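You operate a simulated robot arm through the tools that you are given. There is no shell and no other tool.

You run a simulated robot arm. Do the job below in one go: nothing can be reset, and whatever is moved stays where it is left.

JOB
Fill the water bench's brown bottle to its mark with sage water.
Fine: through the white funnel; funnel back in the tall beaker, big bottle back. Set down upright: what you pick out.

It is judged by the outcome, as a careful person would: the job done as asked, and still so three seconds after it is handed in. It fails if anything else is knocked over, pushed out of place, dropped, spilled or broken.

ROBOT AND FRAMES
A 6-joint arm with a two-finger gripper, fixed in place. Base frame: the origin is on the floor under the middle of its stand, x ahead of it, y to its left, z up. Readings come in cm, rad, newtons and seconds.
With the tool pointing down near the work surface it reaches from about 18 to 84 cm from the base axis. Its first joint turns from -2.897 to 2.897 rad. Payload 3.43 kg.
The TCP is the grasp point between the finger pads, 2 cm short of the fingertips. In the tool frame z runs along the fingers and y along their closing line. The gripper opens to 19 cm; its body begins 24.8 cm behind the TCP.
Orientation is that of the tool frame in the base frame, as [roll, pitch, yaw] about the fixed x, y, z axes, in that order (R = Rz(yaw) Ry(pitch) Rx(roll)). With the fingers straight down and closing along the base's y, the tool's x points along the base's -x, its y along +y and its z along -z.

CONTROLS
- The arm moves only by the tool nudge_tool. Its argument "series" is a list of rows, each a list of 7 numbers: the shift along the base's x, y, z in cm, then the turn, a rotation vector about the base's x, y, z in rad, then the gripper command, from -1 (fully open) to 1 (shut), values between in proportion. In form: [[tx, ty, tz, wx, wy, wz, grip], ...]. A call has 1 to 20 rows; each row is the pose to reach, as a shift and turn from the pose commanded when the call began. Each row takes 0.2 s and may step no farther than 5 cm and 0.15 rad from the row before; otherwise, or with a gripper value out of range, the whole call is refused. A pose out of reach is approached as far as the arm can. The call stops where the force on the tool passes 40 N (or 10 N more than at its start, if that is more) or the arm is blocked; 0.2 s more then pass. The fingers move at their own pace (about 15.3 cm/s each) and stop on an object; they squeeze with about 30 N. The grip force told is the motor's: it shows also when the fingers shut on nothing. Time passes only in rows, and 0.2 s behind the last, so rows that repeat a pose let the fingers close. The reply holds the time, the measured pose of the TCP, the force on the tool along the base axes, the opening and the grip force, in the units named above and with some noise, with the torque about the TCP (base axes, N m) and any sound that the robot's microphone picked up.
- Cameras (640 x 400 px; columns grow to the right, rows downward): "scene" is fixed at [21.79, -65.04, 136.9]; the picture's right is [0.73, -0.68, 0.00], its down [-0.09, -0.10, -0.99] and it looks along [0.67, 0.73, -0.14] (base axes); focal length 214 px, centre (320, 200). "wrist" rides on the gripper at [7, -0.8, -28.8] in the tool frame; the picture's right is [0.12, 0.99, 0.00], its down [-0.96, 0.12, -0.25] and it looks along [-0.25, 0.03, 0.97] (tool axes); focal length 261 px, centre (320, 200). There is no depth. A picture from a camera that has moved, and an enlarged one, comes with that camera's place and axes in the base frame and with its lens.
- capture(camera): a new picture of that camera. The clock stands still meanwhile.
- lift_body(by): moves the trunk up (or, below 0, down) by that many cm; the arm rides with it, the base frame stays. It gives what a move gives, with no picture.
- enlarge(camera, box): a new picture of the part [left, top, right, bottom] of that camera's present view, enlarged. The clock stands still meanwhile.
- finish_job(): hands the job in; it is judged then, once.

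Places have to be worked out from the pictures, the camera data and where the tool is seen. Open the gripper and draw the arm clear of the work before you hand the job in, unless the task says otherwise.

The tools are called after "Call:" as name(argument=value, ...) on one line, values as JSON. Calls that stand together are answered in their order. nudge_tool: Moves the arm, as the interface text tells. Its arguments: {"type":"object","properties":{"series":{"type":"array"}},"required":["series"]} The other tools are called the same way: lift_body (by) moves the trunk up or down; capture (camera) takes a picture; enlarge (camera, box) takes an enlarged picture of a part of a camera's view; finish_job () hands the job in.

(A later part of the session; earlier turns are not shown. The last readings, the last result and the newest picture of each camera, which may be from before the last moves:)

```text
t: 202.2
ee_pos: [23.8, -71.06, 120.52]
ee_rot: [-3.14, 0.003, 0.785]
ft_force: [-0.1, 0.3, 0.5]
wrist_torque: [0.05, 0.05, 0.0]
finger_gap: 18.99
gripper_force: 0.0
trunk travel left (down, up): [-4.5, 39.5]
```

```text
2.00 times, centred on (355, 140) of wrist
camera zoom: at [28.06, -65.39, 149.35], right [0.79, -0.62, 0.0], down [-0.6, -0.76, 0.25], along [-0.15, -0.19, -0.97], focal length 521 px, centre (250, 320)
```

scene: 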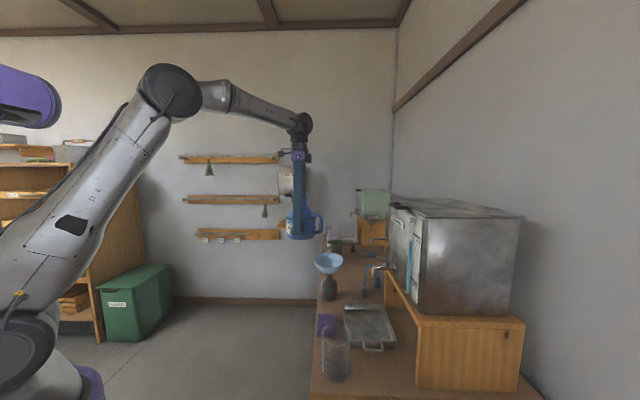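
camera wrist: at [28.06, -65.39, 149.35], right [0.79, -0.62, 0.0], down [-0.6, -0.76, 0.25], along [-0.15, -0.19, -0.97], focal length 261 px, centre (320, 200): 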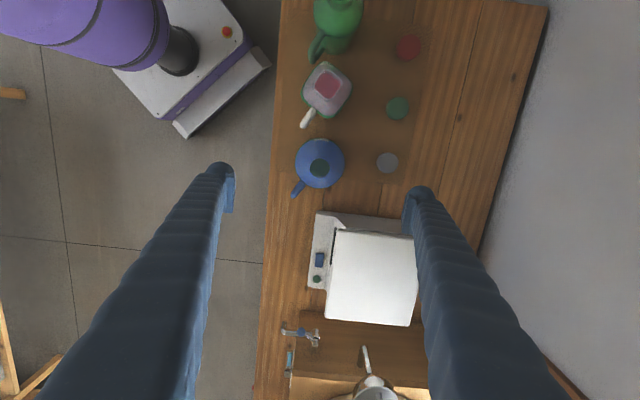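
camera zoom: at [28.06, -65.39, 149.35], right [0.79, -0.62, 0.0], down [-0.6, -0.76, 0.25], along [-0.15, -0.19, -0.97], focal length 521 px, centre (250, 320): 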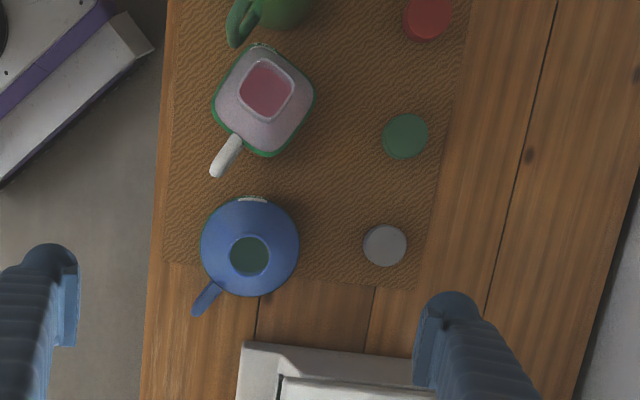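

The SAGE jug stands upright in its original place. Now I return to the funnel.

Call:
nudge_tool(series=[[2.6, 3.9, 0, 0, 0, 0.08, -1], [5.3, 7.8, 0, 0, 0, 0.16, -1], [8, 11.7, 0, 0, 0, 0.24, -1], [10.7, 15.6, 0, 0, 0, 0.32, -1], [13.4, 19.5, 0, 0, 0, 0.4, -1], [16.1, 23.5, 0, 0, 0, 0.48, -1], [18.8, 27.5, 0, 0, 0, 0.56, -1], [21.5, 31.5, 0, 0, 0, 0.64, -1], [24.2, 35.4, 0, 0, 0, 0.72, -1], [26.9, 39.3, 0, 0, 0, 0.8, -1], [29.6, 43.2, 0, 0, 0, 0.88, -1], [32.3, 47.1, 0, 0, 0, 0.96, -1], [35, 51.1, 0, 0, 0, 1.04, -1], [37.7, 55.1, 0, 0, 0, 1.12, -1], [40.4, 59, 0, 0, 0, 1.2, -1], [43.1, 63, 0, 0, 0, 1.28, -1], [45.8, 66.9, 0, 0, 0, 1.36, -1], [48.5, 70.8, 0, 0, 0, 1.44, -1], [51.1, 74.7, 0, 0, 0, 1.52, -1], [53.3, 78.5, 0, 0, 0, 1.571, -1]])

Call:
nudge_tool(series=[[1, 0, -2, -0.097, -0.097, 0, -1], [2, 0, -4, -0.194, -0.194, 0, -1], [3, 0, -6, -0.291, -0.291, 0, -1], [4, 0, -9, -0.388, -0.388, 0, -1], [4, 0, -9, -0.388, -0.388, 0, -1]])

Call:
enlarge(camera="scene", box=[302, 240, 358, 310])

Call:
enlarge(camera="wrist", box=[250, 80, 400, 240])

```text
t: 206.4
ee_pos: [77.0, 7.55, 120.71]
ee_rot: [3.14, 0.001, 2.358]
ft_force: [0.7, -0.4, 0.6]
wrist_torque: [0.07, 0.04, -0.02]
finger_gap: 19.03
gripper_force: 0.0
trunk travel left (down, up): [-4.5, 39.5]
```

```text
t: 207.6
ee_pos: [80.93, 7.6, 111.67]
ee_rot: [-3.141, 0.551, 2.358]
ft_force: [1.2, -0.2, -1.0]
wrist_torque: [-0.08, -0.03, -0.04]
finger_gap: 19.01
gripper_force: 0.0
trunk travel left (down, up): [-4.5, 39.5]
```

```text
5.71 times, centred on (330, 275) of scene
camera zoom: at [21.79, -65.04, 136.9], right [0.73, -0.68, 0.0], down [-0.09, -0.1, -0.99], along [0.67, 0.73, -0.14], focal length 1226 px, centre (263, -229)
```

zoom: 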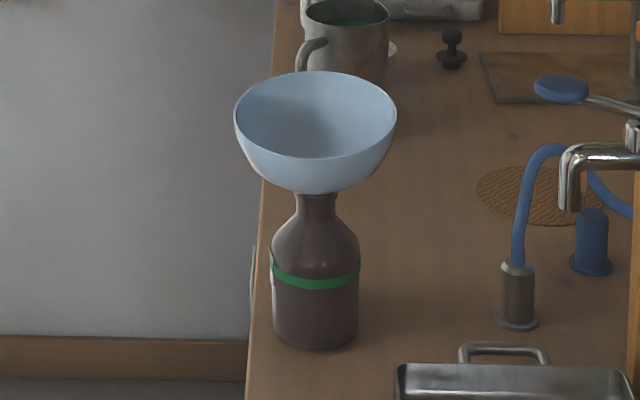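

```text
2.50 times, centred on (325, 160) of wrist
camera zoom: at [65.44, 21.83, 132.52], right [0.63, 0.77, -0.06], down [0.57, -0.41, 0.71], along [0.53, -0.48, -0.7], focal length 652 px, centre (308, 300)
```

zoom: 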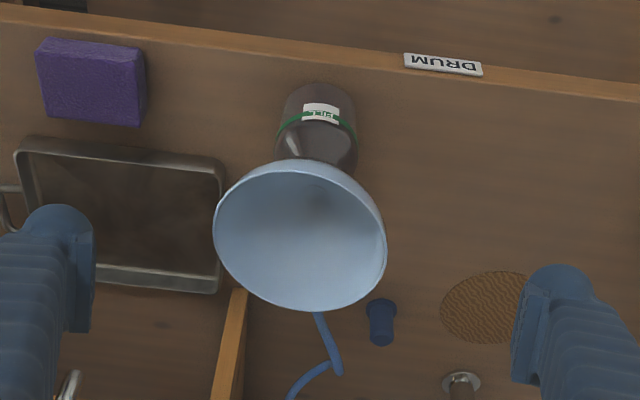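

The funnel is unchanged. I advance to the grasp pose and check the centring before closing.

Call:
nudge_tool(series=[[1.7, -1.9, -4, 0, 0, 0, -1], [3.4, -3.8, -8.2, 0, 0, 0, -1], [5.2, -5.7, -12.4, 0, 0, 0, -1], [6.6, -7.2, -15.5, 0, 0, 0, -1], [7.2, -7.85, -16.9, 0, 0, 0, -1], [7.2, -7.85, -16.9, 0, 0, 0, -0.55], [7.2, -7.85, -16.9, 0, 0, 0, -0.55]])

Call:
enlarge(camera="wrist", box=[220, 100, 420, 260])

```text
t: 209.2
ee_pos: [88.14, -0.27, 94.67]
ee_rot: [-3.141, 0.55, 2.358]
ft_force: [0.2, 0.6, 0.1]
wrist_torque: [0.01, -0.01, 0.02]
finger_gap: 14.73
gripper_force: 0.1
trunk travel left (down, up): [-4.5, 39.5]
```

```text
2.50 times, centred on (320, 180) of wrist
camera zoom: at [72.76, 14.03, 115.52], right [0.63, 0.77, -0.06], down [0.57, -0.41, 0.71], along [0.53, -0.48, -0.7], focal length 652 px, centre (320, 250)
```

zoom: 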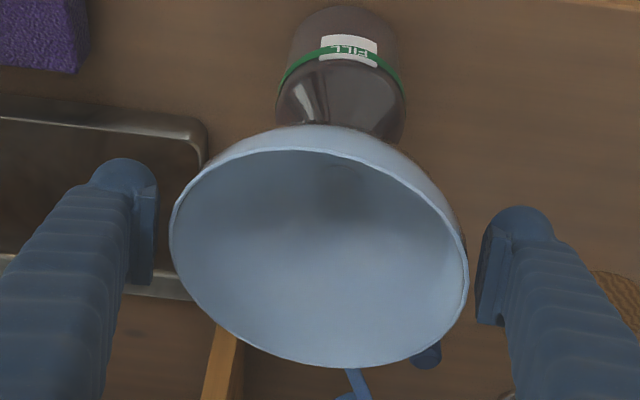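

Well centred. I close onto the rim and lift slowly.

Call:
nudge_tool(series=[[0, 0, 0, 0, 0, 0, -0.5], [0, 0, 0, 0, 0, 0, -0.46], [0, 0, 0, 0, 0, 0, -0.43], [0, 0, 0, 0, 0, 0, 0], [0, 0, 0, 0, 0, 0, 1], [0, 0, 0, 0, 0, 0, 1], [0, 0, 0.4, 0, 0, 0, 1], [0, 0, 1, 0, 0, 0, 1], [0, 0, 1.6, 0, 0, 0, 1], [0, 0, 1.6, 0, 0, 0, 1]])

Call:
enlarge(camera="scene", box=[302, 240, 358, 310])

```text
t: 211.4
ee_pos: [88.08, -0.26, 96.35]
ee_rot: [-3.141, 0.55, 2.356]
ft_force: [-0.9, -2.2, -0.5]
wrist_torque: [-0.05, 0.02, 0.01]
finger_gap: 13.37
gripper_force: 31.0
trunk travel left (down, up): [-4.5, 39.5]
```

```text
5.71 times, centred on (330, 275) of scene
camera zoom: at [21.79, -65.04, 136.9], right [0.73, -0.68, 0.0], down [-0.09, -0.1, -0.99], along [0.67, 0.73, -0.14], focal length 1226 px, centre (263, -229)
```

zoom: 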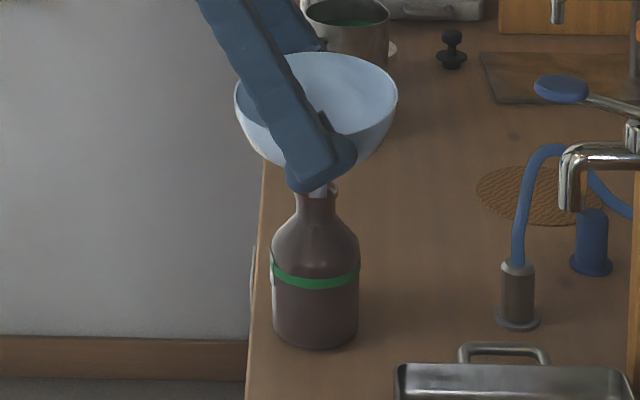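

Lifting well. I raise the funnel clear above the bottle and look inside from the same viewpoints as before.

Call:
nudge_tool(series=[[0, 0, 1, 0, 0, 0, 1], [0, 0, 2, 0, 0, 0, 1], [0, 0, 3, 0, 0, 0, 1], [0, 0, 5, 0, 0, 0, 1], [0, 0, 7, 0, 0, 0, 1], [0, 0, 9, 0, 0, 0, 1], [0, 0, 11, 0, 0, 0, 1], [0, 0, 11, 0, 0, 0, 1], [0, 0, 11, 0, 0, 0, 1]])

Call:
enlarge(camera="wrist", box=[316, 104, 342, 136])

Call:
enlarge(camera="scene", box=[302, 220, 358, 310])

```text
t: 213.4
ee_pos: [88.18, -0.29, 107.35]
ee_rot: [-3.14, 0.549, 2.357]
ft_force: [0.1, 0.1, 0.0]
wrist_torque: [-0.02, 0.02, 0.0]
finger_gap: 13.35
gripper_force: 30.4
trunk travel left (down, up): [-4.5, 39.5]
```

```text
12.50 times, centred on (329, 120) of wrist
camera zoom: at [72.72, 14.01, 128.22], right [0.63, 0.77, -0.06], down [0.57, -0.41, 0.71], along [0.53, -0.48, -0.7], focal length 3258 px, centre (208, 1200)
```

zoom: 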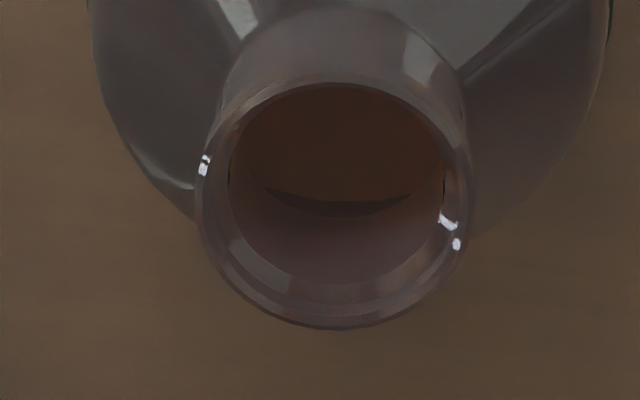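

```text
4.44 times, centred on (330, 265) of scene
camera zoom: at [21.79, -65.04, 136.9], right [0.73, -0.68, 0.0], down [-0.09, -0.1, -0.99], along [0.67, 0.73, -0.14], focal length 953 px, centre (276, -89)
```

zoom: 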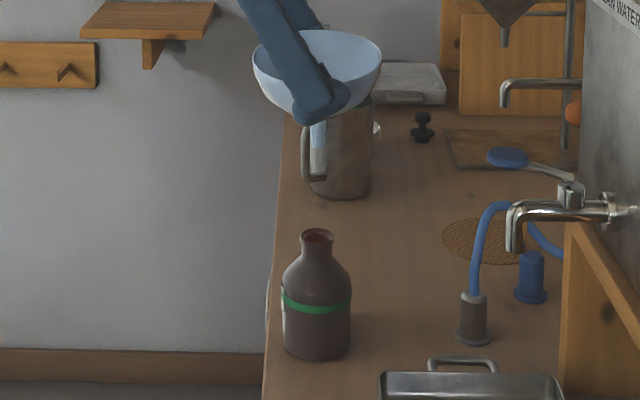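

The level now reads about 6.1 cm below the lip, matching the ring centre (6.1 cm). I confirm with the second viewpoint.

Call:
nudge_tool(series=[[-1.5, 1.5, 0, 0, 0, 0, 1], [-3, 3, 0, 0, 0, 0, 1], [-3, 3, 0, 0, 0, 0, 1]])

Call:
enlarge(camera="wrist", box=[319, 124, 339, 144])

Call:
enlarge(camera="scene", box=[316, 266, 346, 304])

```text
t: 214.2
ee_pos: [85.07, 2.7, 107.41]
ee_rot: [-3.142, 0.55, 2.356]
ft_force: [-0.3, 0.9, 1.0]
wrist_torque: [-0.07, 0.02, -0.01]
finger_gap: 13.31
gripper_force: 30.3
trunk travel left (down, up): [-4.5, 39.5]
```

```text
16.00 times, centred on (329, 134) of wrist
camera zoom: at [69.62, 17.16, 128.34], right [0.63, 0.77, -0.06], down [0.57, -0.41, 0.71], along [0.53, -0.49, -0.7], focal length 4170 px, centre (176, 1256)
```

zoom: 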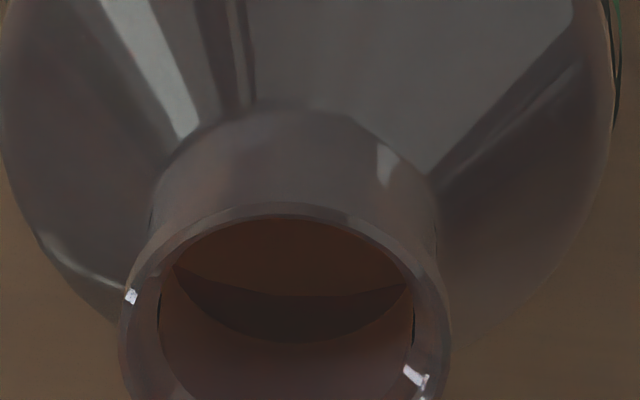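

```text
10.53 times, centred on (331, 285) of scene
camera zoom: at [21.79, -65.04, 136.9], right [0.73, -0.68, 0.0], down [-0.09, -0.1, -0.99], along [0.67, 0.73, -0.14], focal length 2258 px, centre (204, -695)
```

zoom: 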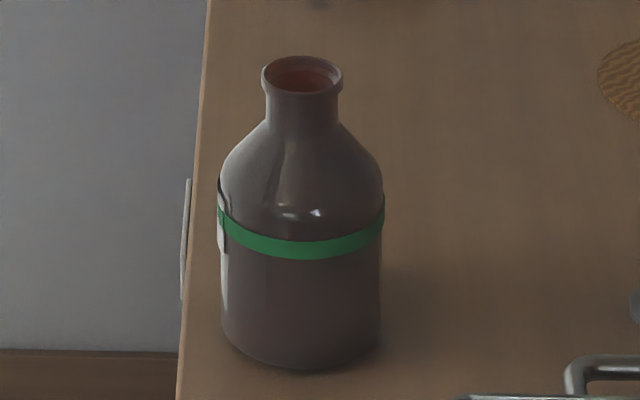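

Both views agree: the level is about 6.1 cm below the lip, right at the ring. I carry the funnel back toward the tall beaker at a safe height.

Call:
nudge_tool(series=[[-1.5, -2.1, 0.3, 0, 0, 0, 1], [-4, -5.7, 0.6, 0, 0, 0, 1], [-6.8, -9.7, 0.6, 0, 0, 0, 1], [-9.6, -13.7, 0.6, 0, 0, 0, 1], [-12.4, -17.7, 0.6, 0, 0, 0, 1], [-15.2, -21.7, 0.6, 0, 0, 0, 1], [-17.9, -25.6, 0.6, 0, 0, 0, 1], [-20, -28.6, 0.6, 0, 0, 0, 1], [-21.1, -30.1, 0.6, 0, 0, 0, 1], [-21.1, -30.1, 0.6, 0, 0, 0, 1]])

Call:
capture(camera="wrist")

Call:
enlarge(camera="scene", box=[290, 240, 400, 390])

```text
t: 216.4
ee_pos: [63.92, -27.6, 108.11]
ee_rot: [3.141, 0.551, 2.356]
ft_force: [0.1, 0.2, 0.1]
wrist_torque: [0.04, 0.02, 0.0]
finger_gap: 13.29
gripper_force: 29.8
trunk travel left (down, up): [-4.5, 39.5]
```

```text
taken
camera wrist: at [48.52, -13.21, 129.04], right [0.63, 0.77, -0.06], down [0.57, -0.41, 0.71], along [0.53, -0.48, -0.7], focal length 261 px, centre (320, 200)
```

wrist: 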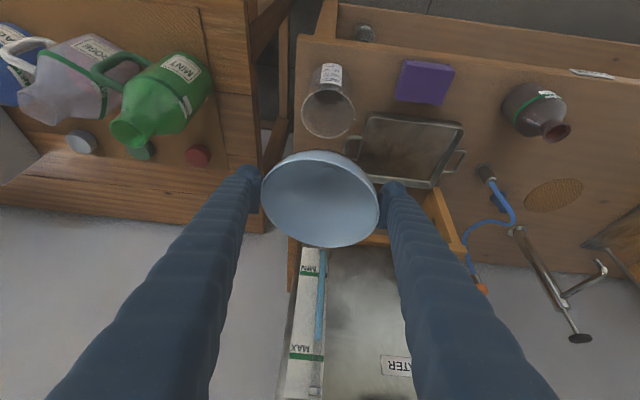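

```text
2.67 times, centred on (345, 315) of scene
camera zoom: at [21.79, -65.04, 136.9], right [0.73, -0.68, 0.0], down [-0.09, -0.1, -0.99], along [0.67, 0.73, -0.14], focal length 572 px, centre (253, -107)
```

zoom: 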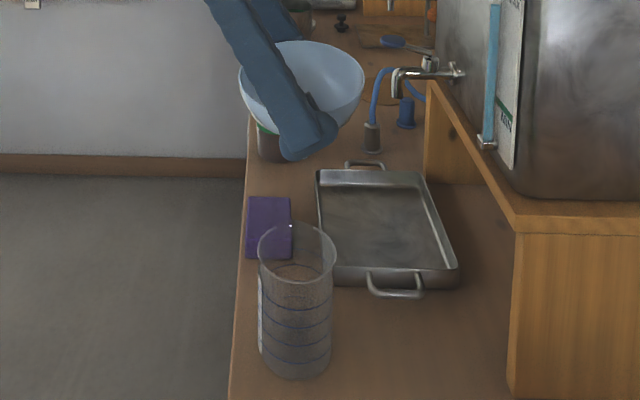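

The beaker is where it was, with its top centre near (63.6, -27.0, 89.5). I zoom in on both views to refine this and align the stem.

Call:
enlarge(camera="wrist", box=[250, 60, 390, 260])

Call:
enlarge(camera="scene", box=[320, 245, 370, 320])

Call:
enlarge(camera="scene", box=[320, 290, 370, 390])

```text
2.00 times, centred on (320, 160) of wrist
camera zoom: at [48.52, -13.21, 129.04], right [0.63, 0.77, -0.06], down [0.57, -0.41, 0.71], along [0.53, -0.48, -0.7], focal length 521 px, centre (320, 280)
```

zoom: 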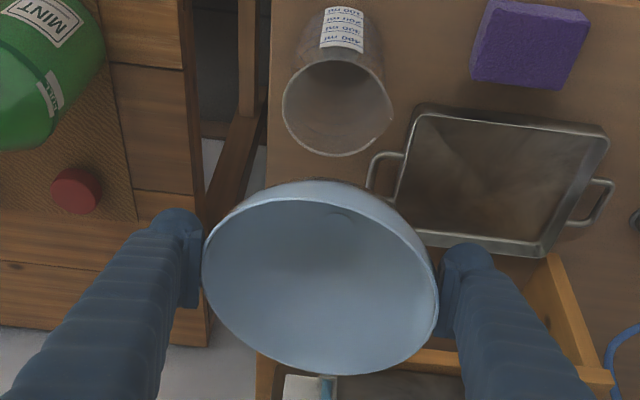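

```text
5.33 times, centred on (345, 282) of scene
camera zoom: at [21.79, -65.04, 136.9], right [0.73, -0.68, 0.0], down [-0.09, -0.1, -0.99], along [0.67, 0.73, -0.14], focal length 1144 px, centre (187, -240)
```

zoom: 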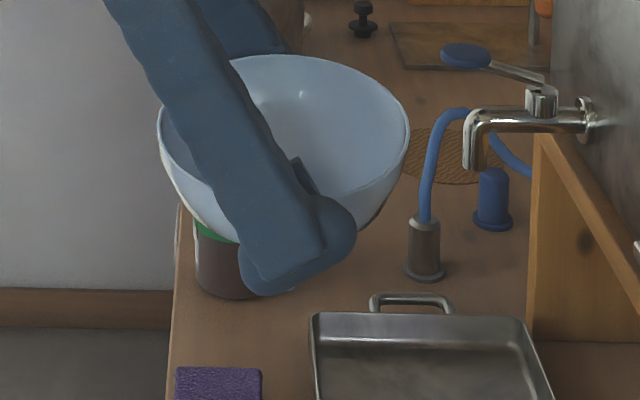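

```text
4.00 times, centred on (345, 340) of scene
camera zoom: at [21.79, -65.04, 136.9], right [0.73, -0.68, 0.0], down [-0.09, -0.1, -0.99], along [0.67, 0.73, -0.14], focal length 858 px, centre (220, -360)
```

zoom: 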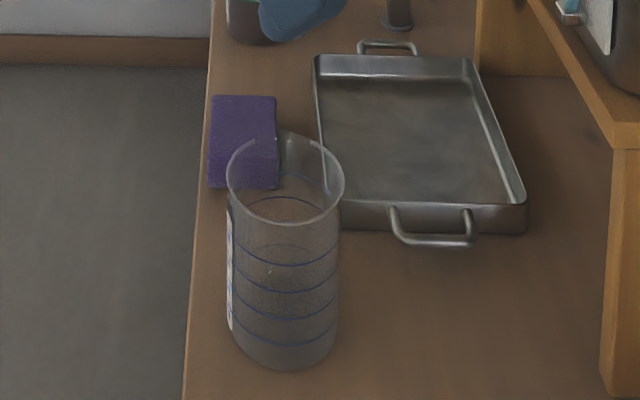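

Beaker top centre refined to (63.7, -26.8, 89.6). I make a small correction and lower to just above the beaker's mouth, then check.

Call:
nudge_tool(series=[[0.06, 0.34, -1.5, 0, 0, 0, 1], [0.06, 0.34, -4.5, 0, 0, 0, 1], [0.06, 0.34, -7.5, 0, 0, 0, 1], [0.06, 0.34, -9.5, 0, 0, 0, 1], [0.06, 0.34, -9.5, 0, 0, 0, 1]])

Call:
enlarge(camera="scene", box=[310, 270, 380, 390])

Call:
enlarge(camera="wrist", box=[240, 60, 400, 260])

```text
t: 217.6
ee_pos: [64.15, -27.28, 98.44]
ee_rot: [3.141, 0.549, 2.356]
ft_force: [0.4, -0.4, -1.0]
wrist_torque: [0.03, 0.01, -0.01]
finger_gap: 13.28
gripper_force: 30.4
trunk travel left (down, up): [-4.5, 39.5]
```

```text
3.33 times, centred on (345, 330) of scene
camera zoom: at [21.79, -65.04, 136.9], right [0.73, -0.68, 0.0], down [-0.09, -0.1, -0.99], along [0.67, 0.73, -0.14], focal length 715 px, centre (237, -233)
```

zoom: 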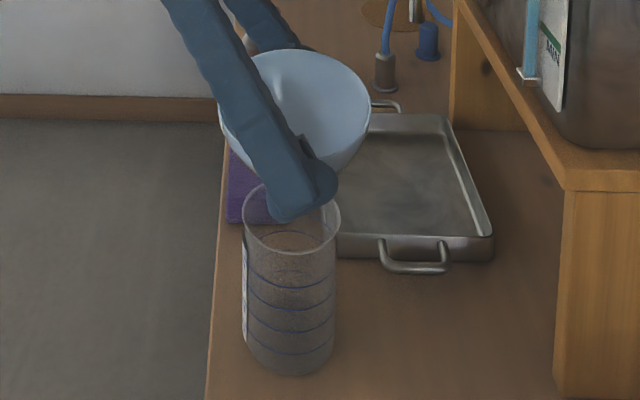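

```text
2.00 times, centred on (320, 160) of wrist
camera zoom: at [48.63, -12.94, 119.3], right [0.63, 0.77, -0.06], down [0.57, -0.41, 0.71], along [0.53, -0.48, -0.7], focal length 521 px, centre (320, 280)
```

zoom: 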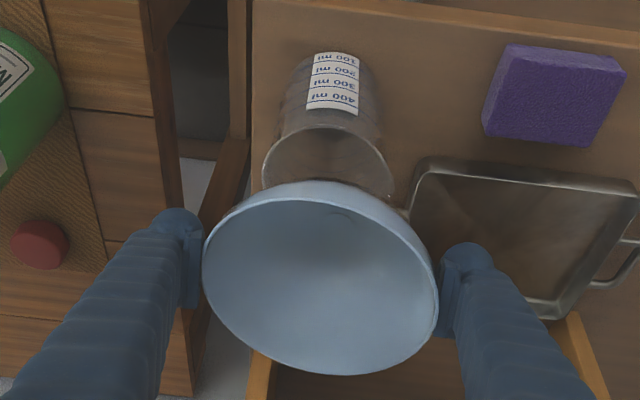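

Funnel and beaker are aligned. I continue down into the beaker, slowing near the seat.

Call:
nudge_tool(series=[[0, 0, -1, 0, 0, 0, 1], [0, 0, -2, 0, 0, 0, 1], [0, 0, -3, 0, 0, 0, 1], [0, 0, -4, 0, 0, 0, 1], [0, 0, -4.6, 0, 0, 0, 1], [0, 0, -4.6, 0, 0, 0, 1]])

Call:
enlarge(camera="scene", box=[310, 270, 380, 390])

Call:
enlarge(camera="wrist", box=[240, 60, 400, 260])

```text
t: 219.0
ee_pos: [64.12, -27.09, 93.82]
ee_rot: [3.141, 0.549, 2.356]
ft_force: [0.4, 0.2, 0.6]
wrist_torque: [-0.02, 0.01, 0.03]
finger_gap: 13.24
gripper_force: 29.7
trunk travel left (down, up): [-4.5, 39.5]
```

```text
3.33 times, centred on (345, 330) of scene
camera zoom: at [21.79, -65.04, 136.9], right [0.73, -0.68, 0.0], down [-0.09, -0.1, -0.99], along [0.67, 0.73, -0.14], focal length 715 px, centre (237, -233)
```

zoom: 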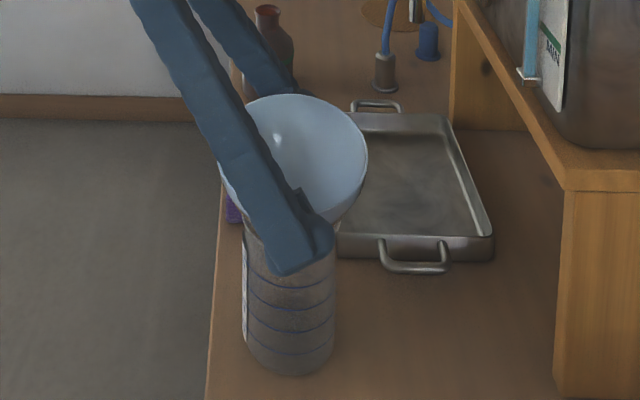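

```text
2.00 times, centred on (320, 160) of wrist
camera zoom: at [48.64, -12.75, 114.68], right [0.63, 0.77, -0.06], down [0.57, -0.41, 0.71], along [0.53, -0.48, -0.7], focal length 521 px, centre (320, 280)
```

zoom: 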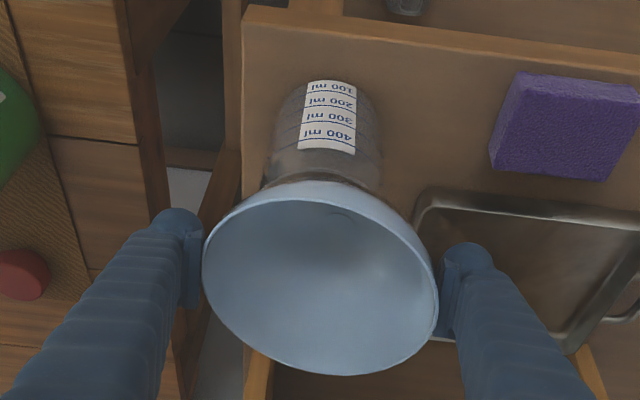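

Nearly seated. I lower in 0.3 cm steps with force checks.

Call:
nudge_tool(series=[[0, 0, -0.4, 0, 0, 0, 1], [0, 0, -0.4, 0, 0, 0, 1]])

Call:
nudge_tool(series=[[0, 0, -0.4, 0, 0, 0, 1], [0, 0, -0.4, 0, 0, 0, 1]])

Call:
nudge_tool(series=[[0, 0, -0.3, 0, 0, 0, 1], [0, 0, -0.3, 0, 0, 0, 1]])

```text
t: 219.6
ee_pos: [64.15, -27.13, 93.39]
ee_rot: [3.141, 0.551, 2.356]
ft_force: [0.4, 0.9, -0.4]
wrist_torque: [-0.02, 0.02, 0.04]
finger_gap: 13.2
gripper_force: 30.2
trunk travel left (down, up): [-4.5, 39.5]
```

```text
t: 220.2
ee_pos: [64.02, -27.15, 93.08]
ee_rot: [-3.141, 0.553, 2.357]
ft_force: [-3.1, -2.3, 8.5]
wrist_torque: [-0.17, 0.18, 0.01]
finger_gap: 13.23
gripper_force: 30.4
trunk travel left (down, up): [-4.5, 39.5]
```

```text
t: 220.8
ee_pos: [64.08, -27.3, 92.9]
ee_rot: [3.141, 0.551, 2.357]
ft_force: [-5.1, -9.1, 20.1]
wrist_torque: [-0.49, 0.57, 0.08]
finger_gap: 13.09
gripper_force: 30.0
trunk travel left (down, up): [-4.5, 39.5]
```

Contact came early, with a sideways push toward (-x,-y), so the funnel is slightly off centre. I back up 0.8 cm and check that the beaker hasn't moved.

Call:
nudge_tool(series=[[0, 0, 0.4, 0, 0, 0, 1], [0, 0, 0.9, 0, 0, 0, 1], [0, 0, 0.9, 0, 0, 0, 1]])

Call:
enlarge(camera="scene", box=[310, 270, 380, 390])

Call:
enlarge(camera="wrist", box=[240, 60, 400, 260])

```text
t: 221.6
ee_pos: [64.17, -26.98, 93.63]
ee_rot: [-3.141, 0.551, 2.355]
ft_force: [0.2, -0.2, 0.7]
wrist_torque: [0.0, -0.01, 0.04]
finger_gap: 13.03
gripper_force: 29.5
trunk travel left (down, up): [-4.5, 39.5]
```

```text
3.33 times, centred on (345, 330) of scene
camera zoom: at [21.79, -65.04, 136.9], right [0.73, -0.68, 0.0], down [-0.09, -0.1, -0.99], along [0.67, 0.73, -0.14], focal length 715 px, centre (237, -233)
```

zoom: 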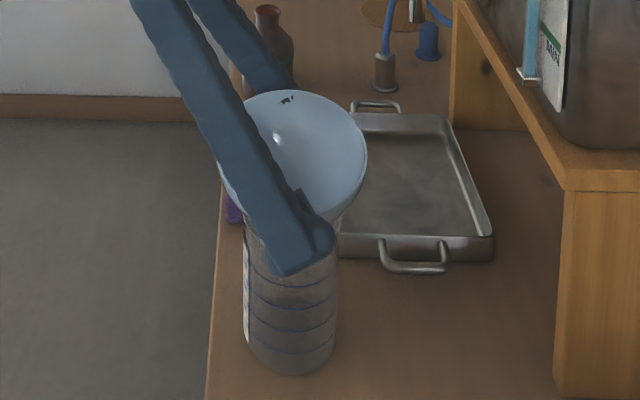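

```text
2.00 times, centred on (320, 160) of wrist
camera zoom: at [48.66, -12.77, 114.55], right [0.63, 0.77, -0.06], down [0.57, -0.41, 0.71], along [0.53, -0.48, -0.7], focal length 521 px, centre (320, 280)
```

zoom: 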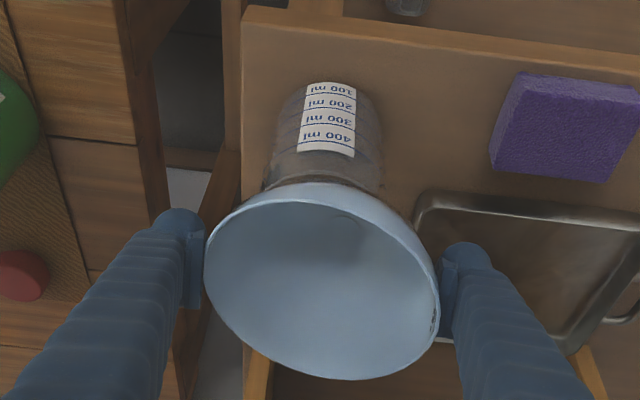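

I see small dark specks on the funnel wall near the right finger. I zoom in to see what they are.

Call:
enlarge(camera="wrist", box=[350, 170, 400, 240])

Call:
enlarge(camera="scene", box=[330, 290, 370, 330])

```text
5.71 times, centred on (375, 205) of wrist
camera zoom: at [48.66, -12.77, 114.55], right [0.63, 0.77, -0.06], down [0.57, -0.41, 0.71], along [0.53, -0.48, -0.7], focal length 1489 px, centre (6, 171)
```

zoom: 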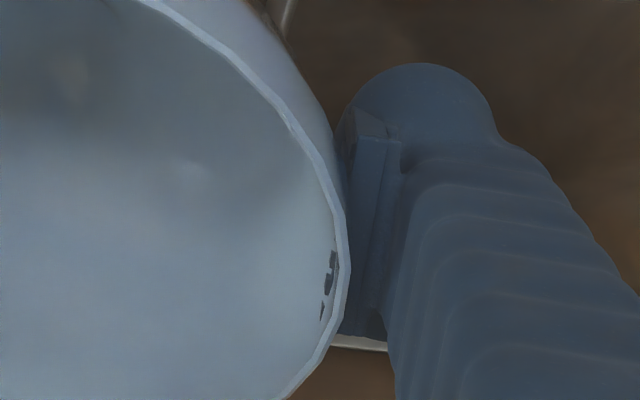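

```text
10.00 times, centred on (350, 310) of scene
camera zoom: at [21.79, -65.04, 136.9], right [0.73, -0.68, 0.0], down [-0.09, -0.1, -0.99], along [0.67, 0.73, -0.14], focal length 2145 px, centre (20, -900)
```

zoom: 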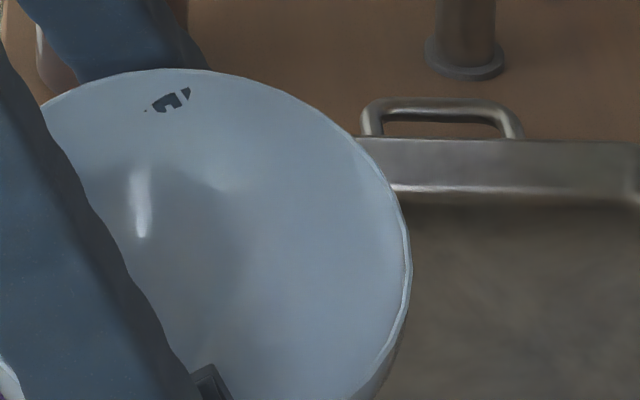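

The specks are just the pad overlapping the wall where it presses. The funnel leans a little in the grip, so I shift about 0.5 cm toward (-x,-y), lower to light contact, and let it settle on release.

Call:
nudge_tool(series=[[-0.2, -0.2, 0, 0, 0, 0, 1], [-0.35, -0.35, 0, 0, 0, 0, 1], [-0.35, -0.35, -0.3, 0, 0, 0, 1], [-0.35, -0.35, -0.3, 0, 0, 0, 1]])

Call:
nudge_tool(series=[[0, 0, -0.25, 0, 0, 0, 1], [0, 0, -0.25, 0, 0, 0, 1]])

Call:
nudge_tool(series=[[0, 0, -0.2, 0, 0, 0, 1], [0, 0, -0.2, 0, 0, 0, 1]])

```text
t: 222.6
ee_pos: [63.71, -27.5, 93.35]
ee_rot: [-3.141, 0.551, 2.357]
ft_force: [0.8, 0.2, -0.1]
wrist_torque: [0.01, -0.01, -0.01]
finger_gap: 13.03
gripper_force: 30.0
trunk travel left (down, up): [-4.5, 39.5]
```

```text
t: 223.2
ee_pos: [63.89, -27.52, 93.1]
ee_rot: [-3.141, 0.55, 2.357]
ft_force: [-0.4, -0.3, -0.3]
wrist_torque: [-0.01, 0.01, 0.0]
finger_gap: 13.0
gripper_force: 29.5
trunk travel left (down, up): [-4.5, 39.5]
```

```text
t: 223.8
ee_pos: [63.72, -27.62, 92.93]
ee_rot: [3.141, 0.549, 2.355]
ft_force: [0.2, 0.7, 0.3]
wrist_torque: [0.0, 0.02, 0.01]
finger_gap: 12.99
gripper_force: 29.8
trunk travel left (down, up): [-4.5, 39.5]
```

No contact yet at this position; I continue in small steps.

Call:
nudge_tool(series=[[0, 0, -0.2, 0, 0, 0, 1], [0, 0, -0.2, 0, 0, 0, 1]])

Call:
nudge_tool(series=[[0, 0, -0.2, 0, 0, 0, 1], [0, 0, -0.2, 0, 0, 0, 1]])

Call:
enlarge(camera="scene", box=[310, 270, 380, 390])

```text
t: 224.4
ee_pos: [63.8, -27.44, 92.91]
ee_rot: [3.138, 0.552, 2.357]
ft_force: [1.2, 0.4, 19.4]
wrist_torque: [-0.34, 0.59, -0.02]
finger_gap: 12.99
gripper_force: 30.0
trunk travel left (down, up): [-4.5, 39.5]
```

```text
t: 225.0
ee_pos: [63.55, -27.38, 92.64]
ee_rot: [3.14, 0.55, 2.355]
ft_force: [2.8, -3.1, 27.7]
wrist_torque: [-0.54, 0.81, 0.11]
finger_gap: 12.84
gripper_force: 30.0
trunk travel left (down, up): [-4.5, 39.5]
```

```text
3.33 times, centred on (345, 330) of scene
camera zoom: at [21.79, -65.04, 136.9], right [0.73, -0.68, 0.0], down [-0.09, -0.1, -0.99], along [0.67, 0.73, -0.14], focal length 715 px, centre (237, -233)
```

zoom: 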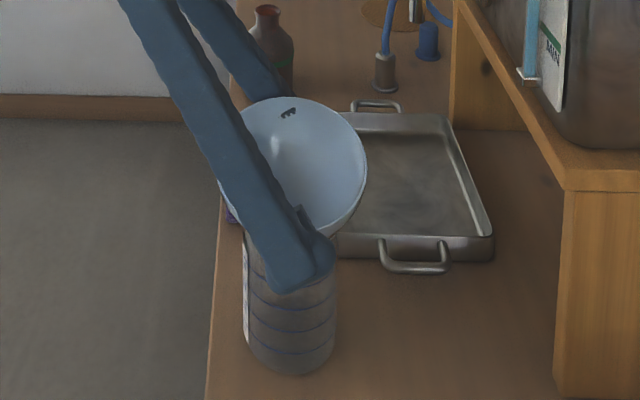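

It is resting on the beaker rim (the force is vertical). I relieve the pressure and open slowly so it can settle.

Call:
nudge_tool(series=[[0, 0, 0.25, 0, 0, 0, 1], [0, 0, 0.4, 0, 0, 0, 1]])

Call:
nudge_tool(series=[[0, 0, 0, 0, 0, 0, -0.38], [0, 0, 0, 0, 0, 0, -0.42], [0, 0, 0, 0, 0, 0, -0.48], [0, 0, 0, 0, 0, 0, -0.6], [0, 0, 0, 0, 0, 0, -0.8], [0, 0, 0, 0, 0, 0, -1], [0, 0, 0, 0, 0, 0, -1]])

Call:
enlarge(camera="scene", box=[310, 270, 380, 390])

Call:
enlarge(camera="wrist", box=[240, 60, 400, 260])

```text
t: 225.6
ee_pos: [63.64, -27.34, 92.61]
ee_rot: [-3.139, 0.547, 2.357]
ft_force: [0.1, -0.2, -0.7]
wrist_torque: [0.02, 0.05, 0.0]
finger_gap: 12.83
gripper_force: 30.0
trunk travel left (down, up): [-4.5, 39.5]
```

```text
t: 227.2
ee_pos: [63.78, -27.39, 92.84]
ee_rot: [-3.14, 0.552, 2.356]
ft_force: [1.0, -0.3, -0.5]
wrist_torque: [-0.02, -0.02, 0.0]
finger_gap: 18.97
gripper_force: 0.1
trunk travel left (down, up): [-4.5, 39.5]
```

```text
3.33 times, centred on (345, 330) of scene
camera zoom: at [21.79, -65.04, 136.9], right [0.73, -0.68, 0.0], down [-0.09, -0.1, -0.99], along [0.67, 0.73, -0.14], focal length 715 px, centre (237, -233)
```

zoom: 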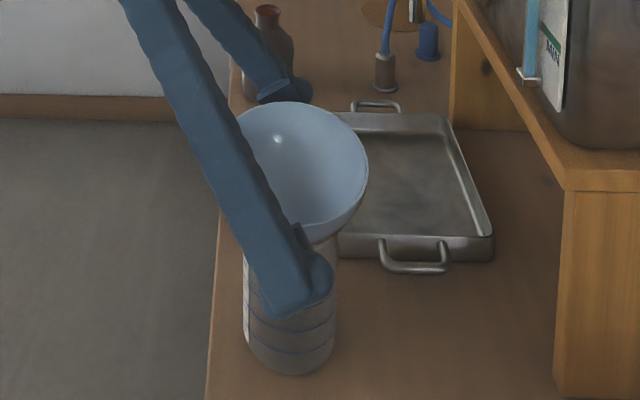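

```text
2.00 times, centred on (320, 160) of wrist
camera zoom: at [48.33, -13.1, 113.8], right [0.63, 0.77, -0.06], down [0.57, -0.41, 0.71], along [0.53, -0.48, -0.7], focal length 521 px, centre (320, 280)
```

zoom: 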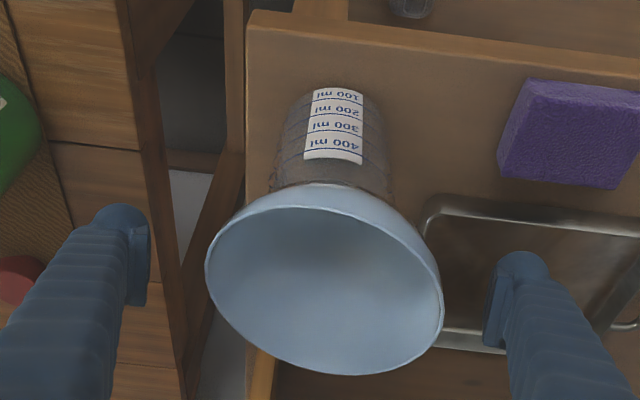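

The funnel rests in the beaker but seems to lean somewhat toward the scene camera. I withdraw the fingers and inspect.

Call:
nudge_tool(series=[[-0.6, 0.6, 1.3, 0, 0, 0, -1], [-1.5, 1.5, 3.5, 0, 0, 0, -1], [-3, 3, 7, 0, 0, 0, -1], [-4.5, 4.5, 10.5, 0, 0, 0, -1], [-6, 6, 14, 0, 0, 0, -1]])

Call:
enlarge(camera="scene", box=[305, 280, 385, 390])

Call:
enlarge(camera="wrist", box=[240, 60, 400, 260])

```text
t: 228.4
ee_pos: [57.85, -21.41, 106.95]
ee_rot: [-3.141, 0.549, 2.357]
ft_force: [0.4, -0.2, 0.0]
wrist_torque: [0.01, 0.03, -0.04]
finger_gap: 18.99
gripper_force: 0.0
trunk travel left (down, up): [-4.5, 39.5]
```

```text
3.64 times, centred on (345, 335) of scene
camera zoom: at [21.79, -65.04, 136.9], right [0.73, -0.68, 0.0], down [-0.09, -0.1, -0.99], along [0.67, 0.73, -0.14], focal length 780 px, centre (229, -291)
```

zoom: 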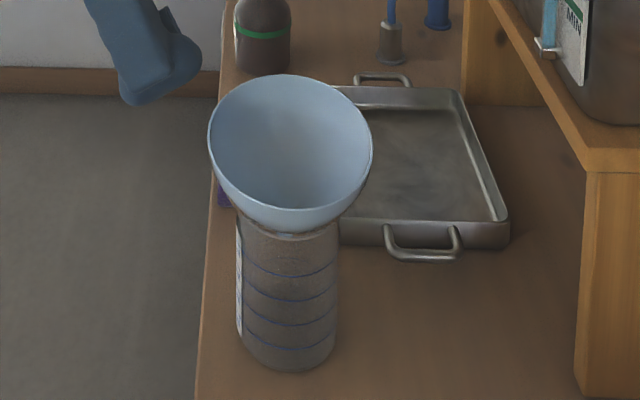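

```text
2.00 times, centred on (320, 160) of wrist
camera zoom: at [42.32, -7.0, 127.89], right [0.63, 0.77, -0.06], down [0.57, -0.41, 0.71], along [0.53, -0.48, -0.7], focal length 521 px, centre (320, 280)
```

zoom: 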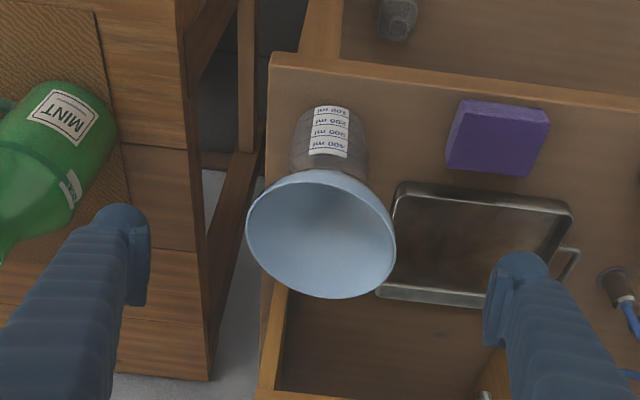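

The funnel leans about 14° toward the scene camera, and I want it upright. I'll regrip it with the closing line turned 90°, so that it can be levelled about that line; first I straighten the tool and turn the yaw above it.

Call:
nudge_tool(series=[[0, 0, 2, 0.097, 0.097, 0, -1], [0, 0, 4, 0.194, 0.194, 0, -1], [0, 0, 6, 0.291, 0.291, 0, -1], [0, 0, 8, 0.388, 0.388, 0, -1]])

Call:
nudge_tool(series=[[0.6, -0.6, 0, 0, 0, 0.145, -1], [1.2, -1.2, 0, 0, 0, 0.29, -1], [1.8, -1.8, 0, 0, 0, 0.435, -1], [2.4, -2.4, 0, 0, 0, 0.58, -1], [3, -3, 0, 0, 0, 0.725, -1], [3.6, -3.6, 0, 0, 0, 0.87, -1], [4.2, -4.2, 0, 0, 0, 1.015, -1], [4.8, -4.8, 0, 0, 0, 1.16, -1], [5.4, -5.4, 0, 0, 0, 1.3, -1], [6, -6, 0, 0, 0, 1.44, -1], [6, -6, 0, 0, 0, 1.57, -1]])

Call:
capture(camera="wrist")

Call:
capture(camera="scene")

```text
t: 229.4
ee_pos: [57.91, -21.39, 114.99]
ee_rot: [-3.141, 0.0, 2.357]
ft_force: [-0.4, -0.1, 0.8]
wrist_torque: [-0.08, 0.01, 0.0]
finger_gap: 19.0
gripper_force: 0.1
trunk travel left (down, up): [-4.5, 39.5]
```

```text
t: 231.8
ee_pos: [63.77, -27.55, 115.02]
ee_rot: [3.14, 0.001, -2.354]
ft_force: [0.2, -0.1, 0.1]
wrist_torque: [0.04, 0.02, 0.0]
finger_gap: 19.0
gripper_force: 0.1
trunk travel left (down, up): [-4.5, 39.5]
```

```text
taken
camera wrist: at [59.5, -33.1, 143.78], right [-0.79, 0.62, 0.0], down [0.6, 0.76, 0.25], along [0.15, 0.2, -0.97], focal length 261 px, centre (320, 200)
```

wrist: 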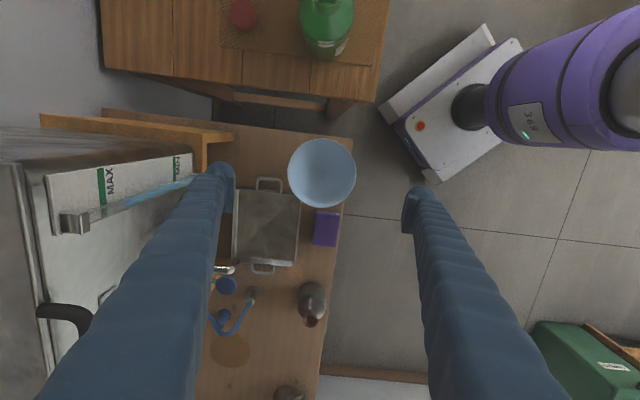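

```text
taken
```

scene: 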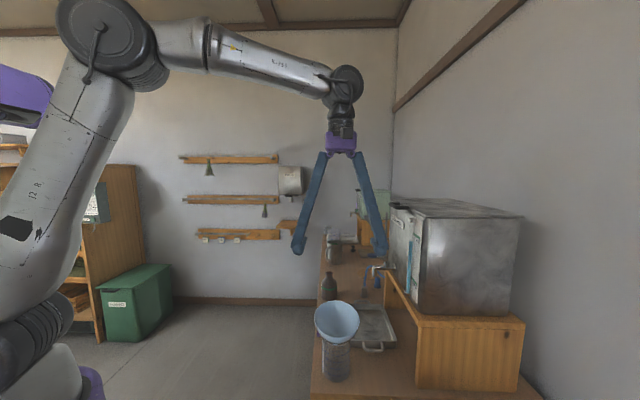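

The tool is above the funnel with the closing line turned. I zoom to measure the leaning rim's position precisely.

Call:
enlarge(camera="wrist", box=[250, 110, 400, 240])

Call:
enlarge(camera="scene", box=[305, 295, 375, 385])

```text
3.08 times, centred on (325, 175) of wrist
camera zoom: at [59.5, -33.1, 143.78], right [-0.79, 0.62, 0.0], down [0.6, 0.76, 0.25], along [0.15, 0.2, -0.97], focal length 802 px, centre (305, 277)
```

zoom: 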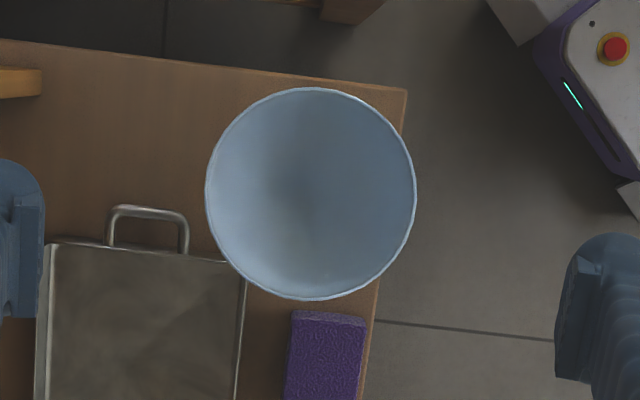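

```text
4.44 times, centred on (340, 340) of scene
camera zoom: at [21.79, -65.04, 136.9], right [0.73, -0.68, 0.0], down [-0.09, -0.1, -0.99], along [0.67, 0.73, -0.14], focal length 953 px, centre (231, -422)
```

zoom: 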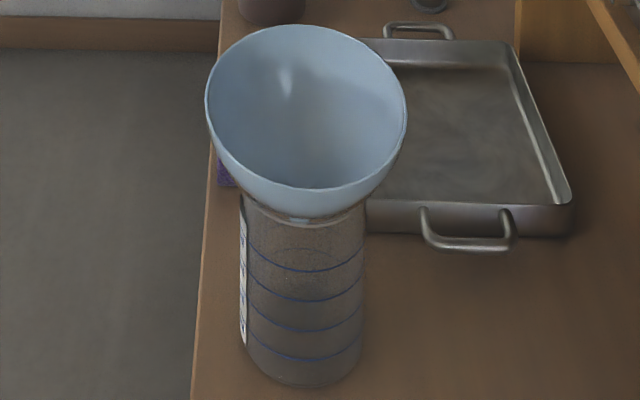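

The rim centre is about (63.9, -26.85, 93). I descend with the fingers on the other diameter and partially close to check the centring.

Call:
nudge_tool(series=[[0.1, 0.5, -4, 0, 0, 0, -1], [0.13, 0.7, -8.5, 0, 0, 0, -1], [0.13, 0.7, -13, 0, 0, 0, -1], [0.13, 0.7, -17.5, 0, 0, 0, -1], [0.13, 0.7, -21, 0, 0, 0, -1], [0.13, 0.7, -22.2, 0, 0, 0, -1], [0.13, 0.7, -22.2, 0, 0, 0, -0.55], [0.13, 0.7, -22.2, 0, 0, 0, -0.55]])

Call:
capture(camera="wrist")

Call:
enlarge(camera="wrist", box=[220, 100, 420, 280])

Call:
enlarge(camera="scene", box=[300, 270, 380, 385])

```text
t: 233.6
ee_pos: [63.95, -26.74, 92.66]
ee_rot: [3.139, 0.0, -2.354]
ft_force: [-1.0, 0.3, 0.8]
wrist_torque: [-0.02, 0.01, 0.03]
finger_gap: 14.71
gripper_force: 0.0
trunk travel left (down, up): [-4.5, 39.5]
```

```text
taken
camera wrist: at [59.55, -32.35, 121.49], right [-0.79, 0.62, 0.0], down [0.6, 0.76, 0.25], along [0.15, 0.2, -0.97], focal length 261 px, centre (320, 200)
```

wrist: 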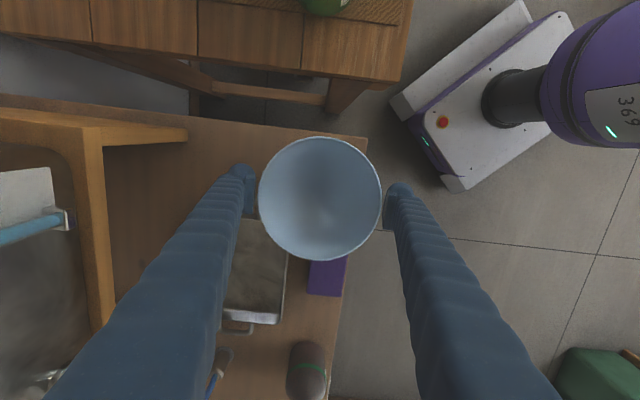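

```text
2.22 times, centred on (320, 190) of wrist
camera zoom: at [59.55, -32.35, 121.49], right [-0.79, 0.62, 0.0], down [0.6, 0.76, 0.25], along [0.15, 0.2, -0.97], focal length 579 px, centre (320, 222)
```

zoom: 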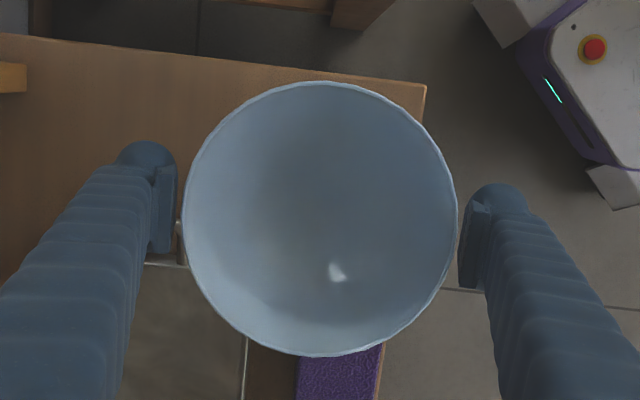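

```text
3.48 times, centred on (340, 328) of scene
camera zoom: at [21.79, -65.04, 136.9], right [0.73, -0.68, 0.0], down [-0.09, -0.1, -0.99], along [0.67, 0.73, -0.14], focal length 746 px, centre (250, -244)
```

zoom: 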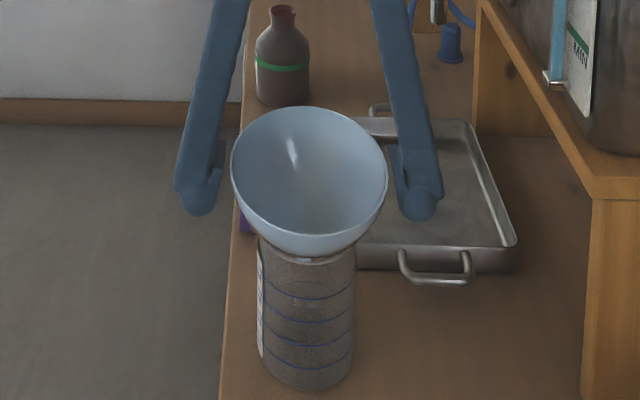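

Centred, with the pads level with the rim's sides. I close onto the rim.

Call:
nudge_tool(series=[[0, 0, 0, 0, 0, 0, -0.5], [0, 0, 0, 0, 0, 0, -0.46], [0, 0, 0, 0, 0, 0, -0.43], [0, 0, 0, 0, 0, 0, 0], [0, 0, 0, 0, 0, 0, 1], [0, 0, 0, 0, 0, 0, 1], [0, 0, 0.4, 0, 0, 0, 1], [0, 0, 1.0, 0, 0, 0, 1], [0, 0, 1.0, 0, 0, 0, 1]])

Call:
enlarge(camera="scene", box=[300, 270, 380, 385])

```text
t: 235.6
ee_pos: [63.91, -26.84, 93.63]
ee_rot: [3.141, 0.0, -2.357]
ft_force: [-0.1, 0.0, -0.1]
wrist_torque: [-0.01, -0.01, -0.03]
finger_gap: 13.72
gripper_force: 30.3
trunk travel left (down, up): [-4.5, 39.5]
```

```text
3.48 times, centred on (340, 328) of scene
camera zoom: at [21.79, -65.04, 136.9], right [0.73, -0.68, 0.0], down [-0.09, -0.1, -0.99], along [0.67, 0.73, -0.14], focal length 746 px, centre (250, -244)
```

zoom: 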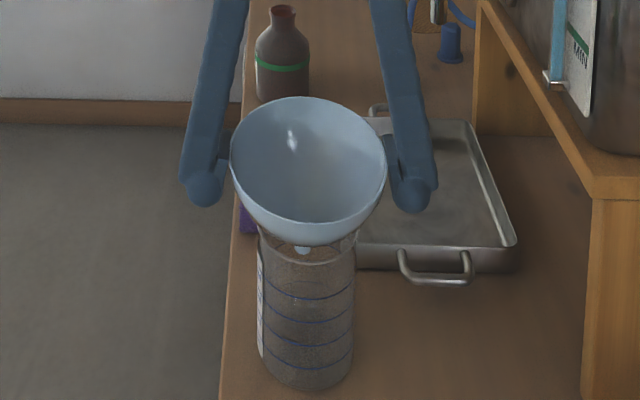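

Held at the true rim (13.72 cm). I lift 1 cm more and rotate the tool about the closing line by about 0.23 rad to level the funnel.

Call:
nudge_tool(series=[[0, 0, 1, 0, 0, 0, 1], [0, 0, 1, -0.083, 0.077, 0, 1], [0, 0, 1, -0.166, 0.154, 0, 1], [0, 0, 1, -0.166, 0.154, 0, 1]])

Call:
enlarge(camera="scene", box=[300, 270, 380, 385])

Call:
enlarge(camera="wrist", box=[220, 100, 420, 280])

```text
t: 236.6
ee_pos: [63.82, -26.71, 94.69]
ee_rot: [-3.134, -0.225, -2.356]
ft_force: [0.2, 0.5, -0.1]
wrist_torque: [-0.09, 0.06, 0.04]
finger_gap: 13.68
gripper_force: 29.9
trunk travel left (down, up): [-4.5, 39.5]
```

```text
3.48 times, centred on (340, 328) of scene
camera zoom: at [21.79, -65.04, 136.9], right [0.73, -0.68, 0.0], down [-0.09, -0.1, -0.99], along [0.67, 0.73, -0.14], focal length 746 px, centre (250, -244)
```

zoom: 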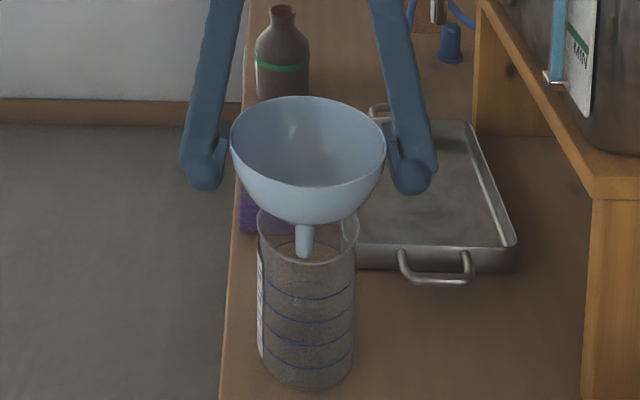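

```text
2.22 times, centred on (320, 190) of wrist
camera zoom: at [64.08, -27.41, 124.36], right [-0.78, 0.62, 0.02], down [0.62, 0.78, 0.02], along [0.0, 0.03, -1.0], focal length 579 px, centre (320, 222)
```

zoom: 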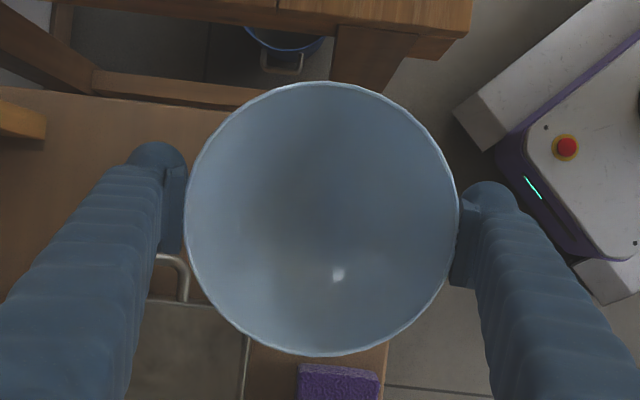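

The funnel is close to level now. I zoom in to judge whether it overshot.

Call:
enlarge(camera="scene", box=[312, 290, 372, 350])

```text
6.67 times, centred on (342, 320) of scene
camera zoom: at [21.79, -65.04, 136.9], right [0.73, -0.68, 0.0], down [-0.09, -0.1, -0.99], along [0.67, 0.73, -0.14], focal length 1430 px, centre (173, -600)
```

zoom: 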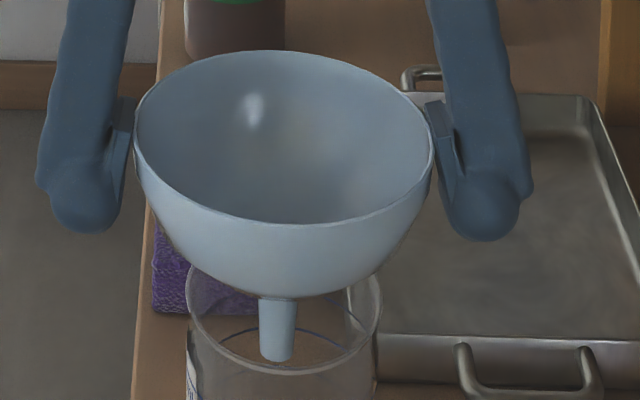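

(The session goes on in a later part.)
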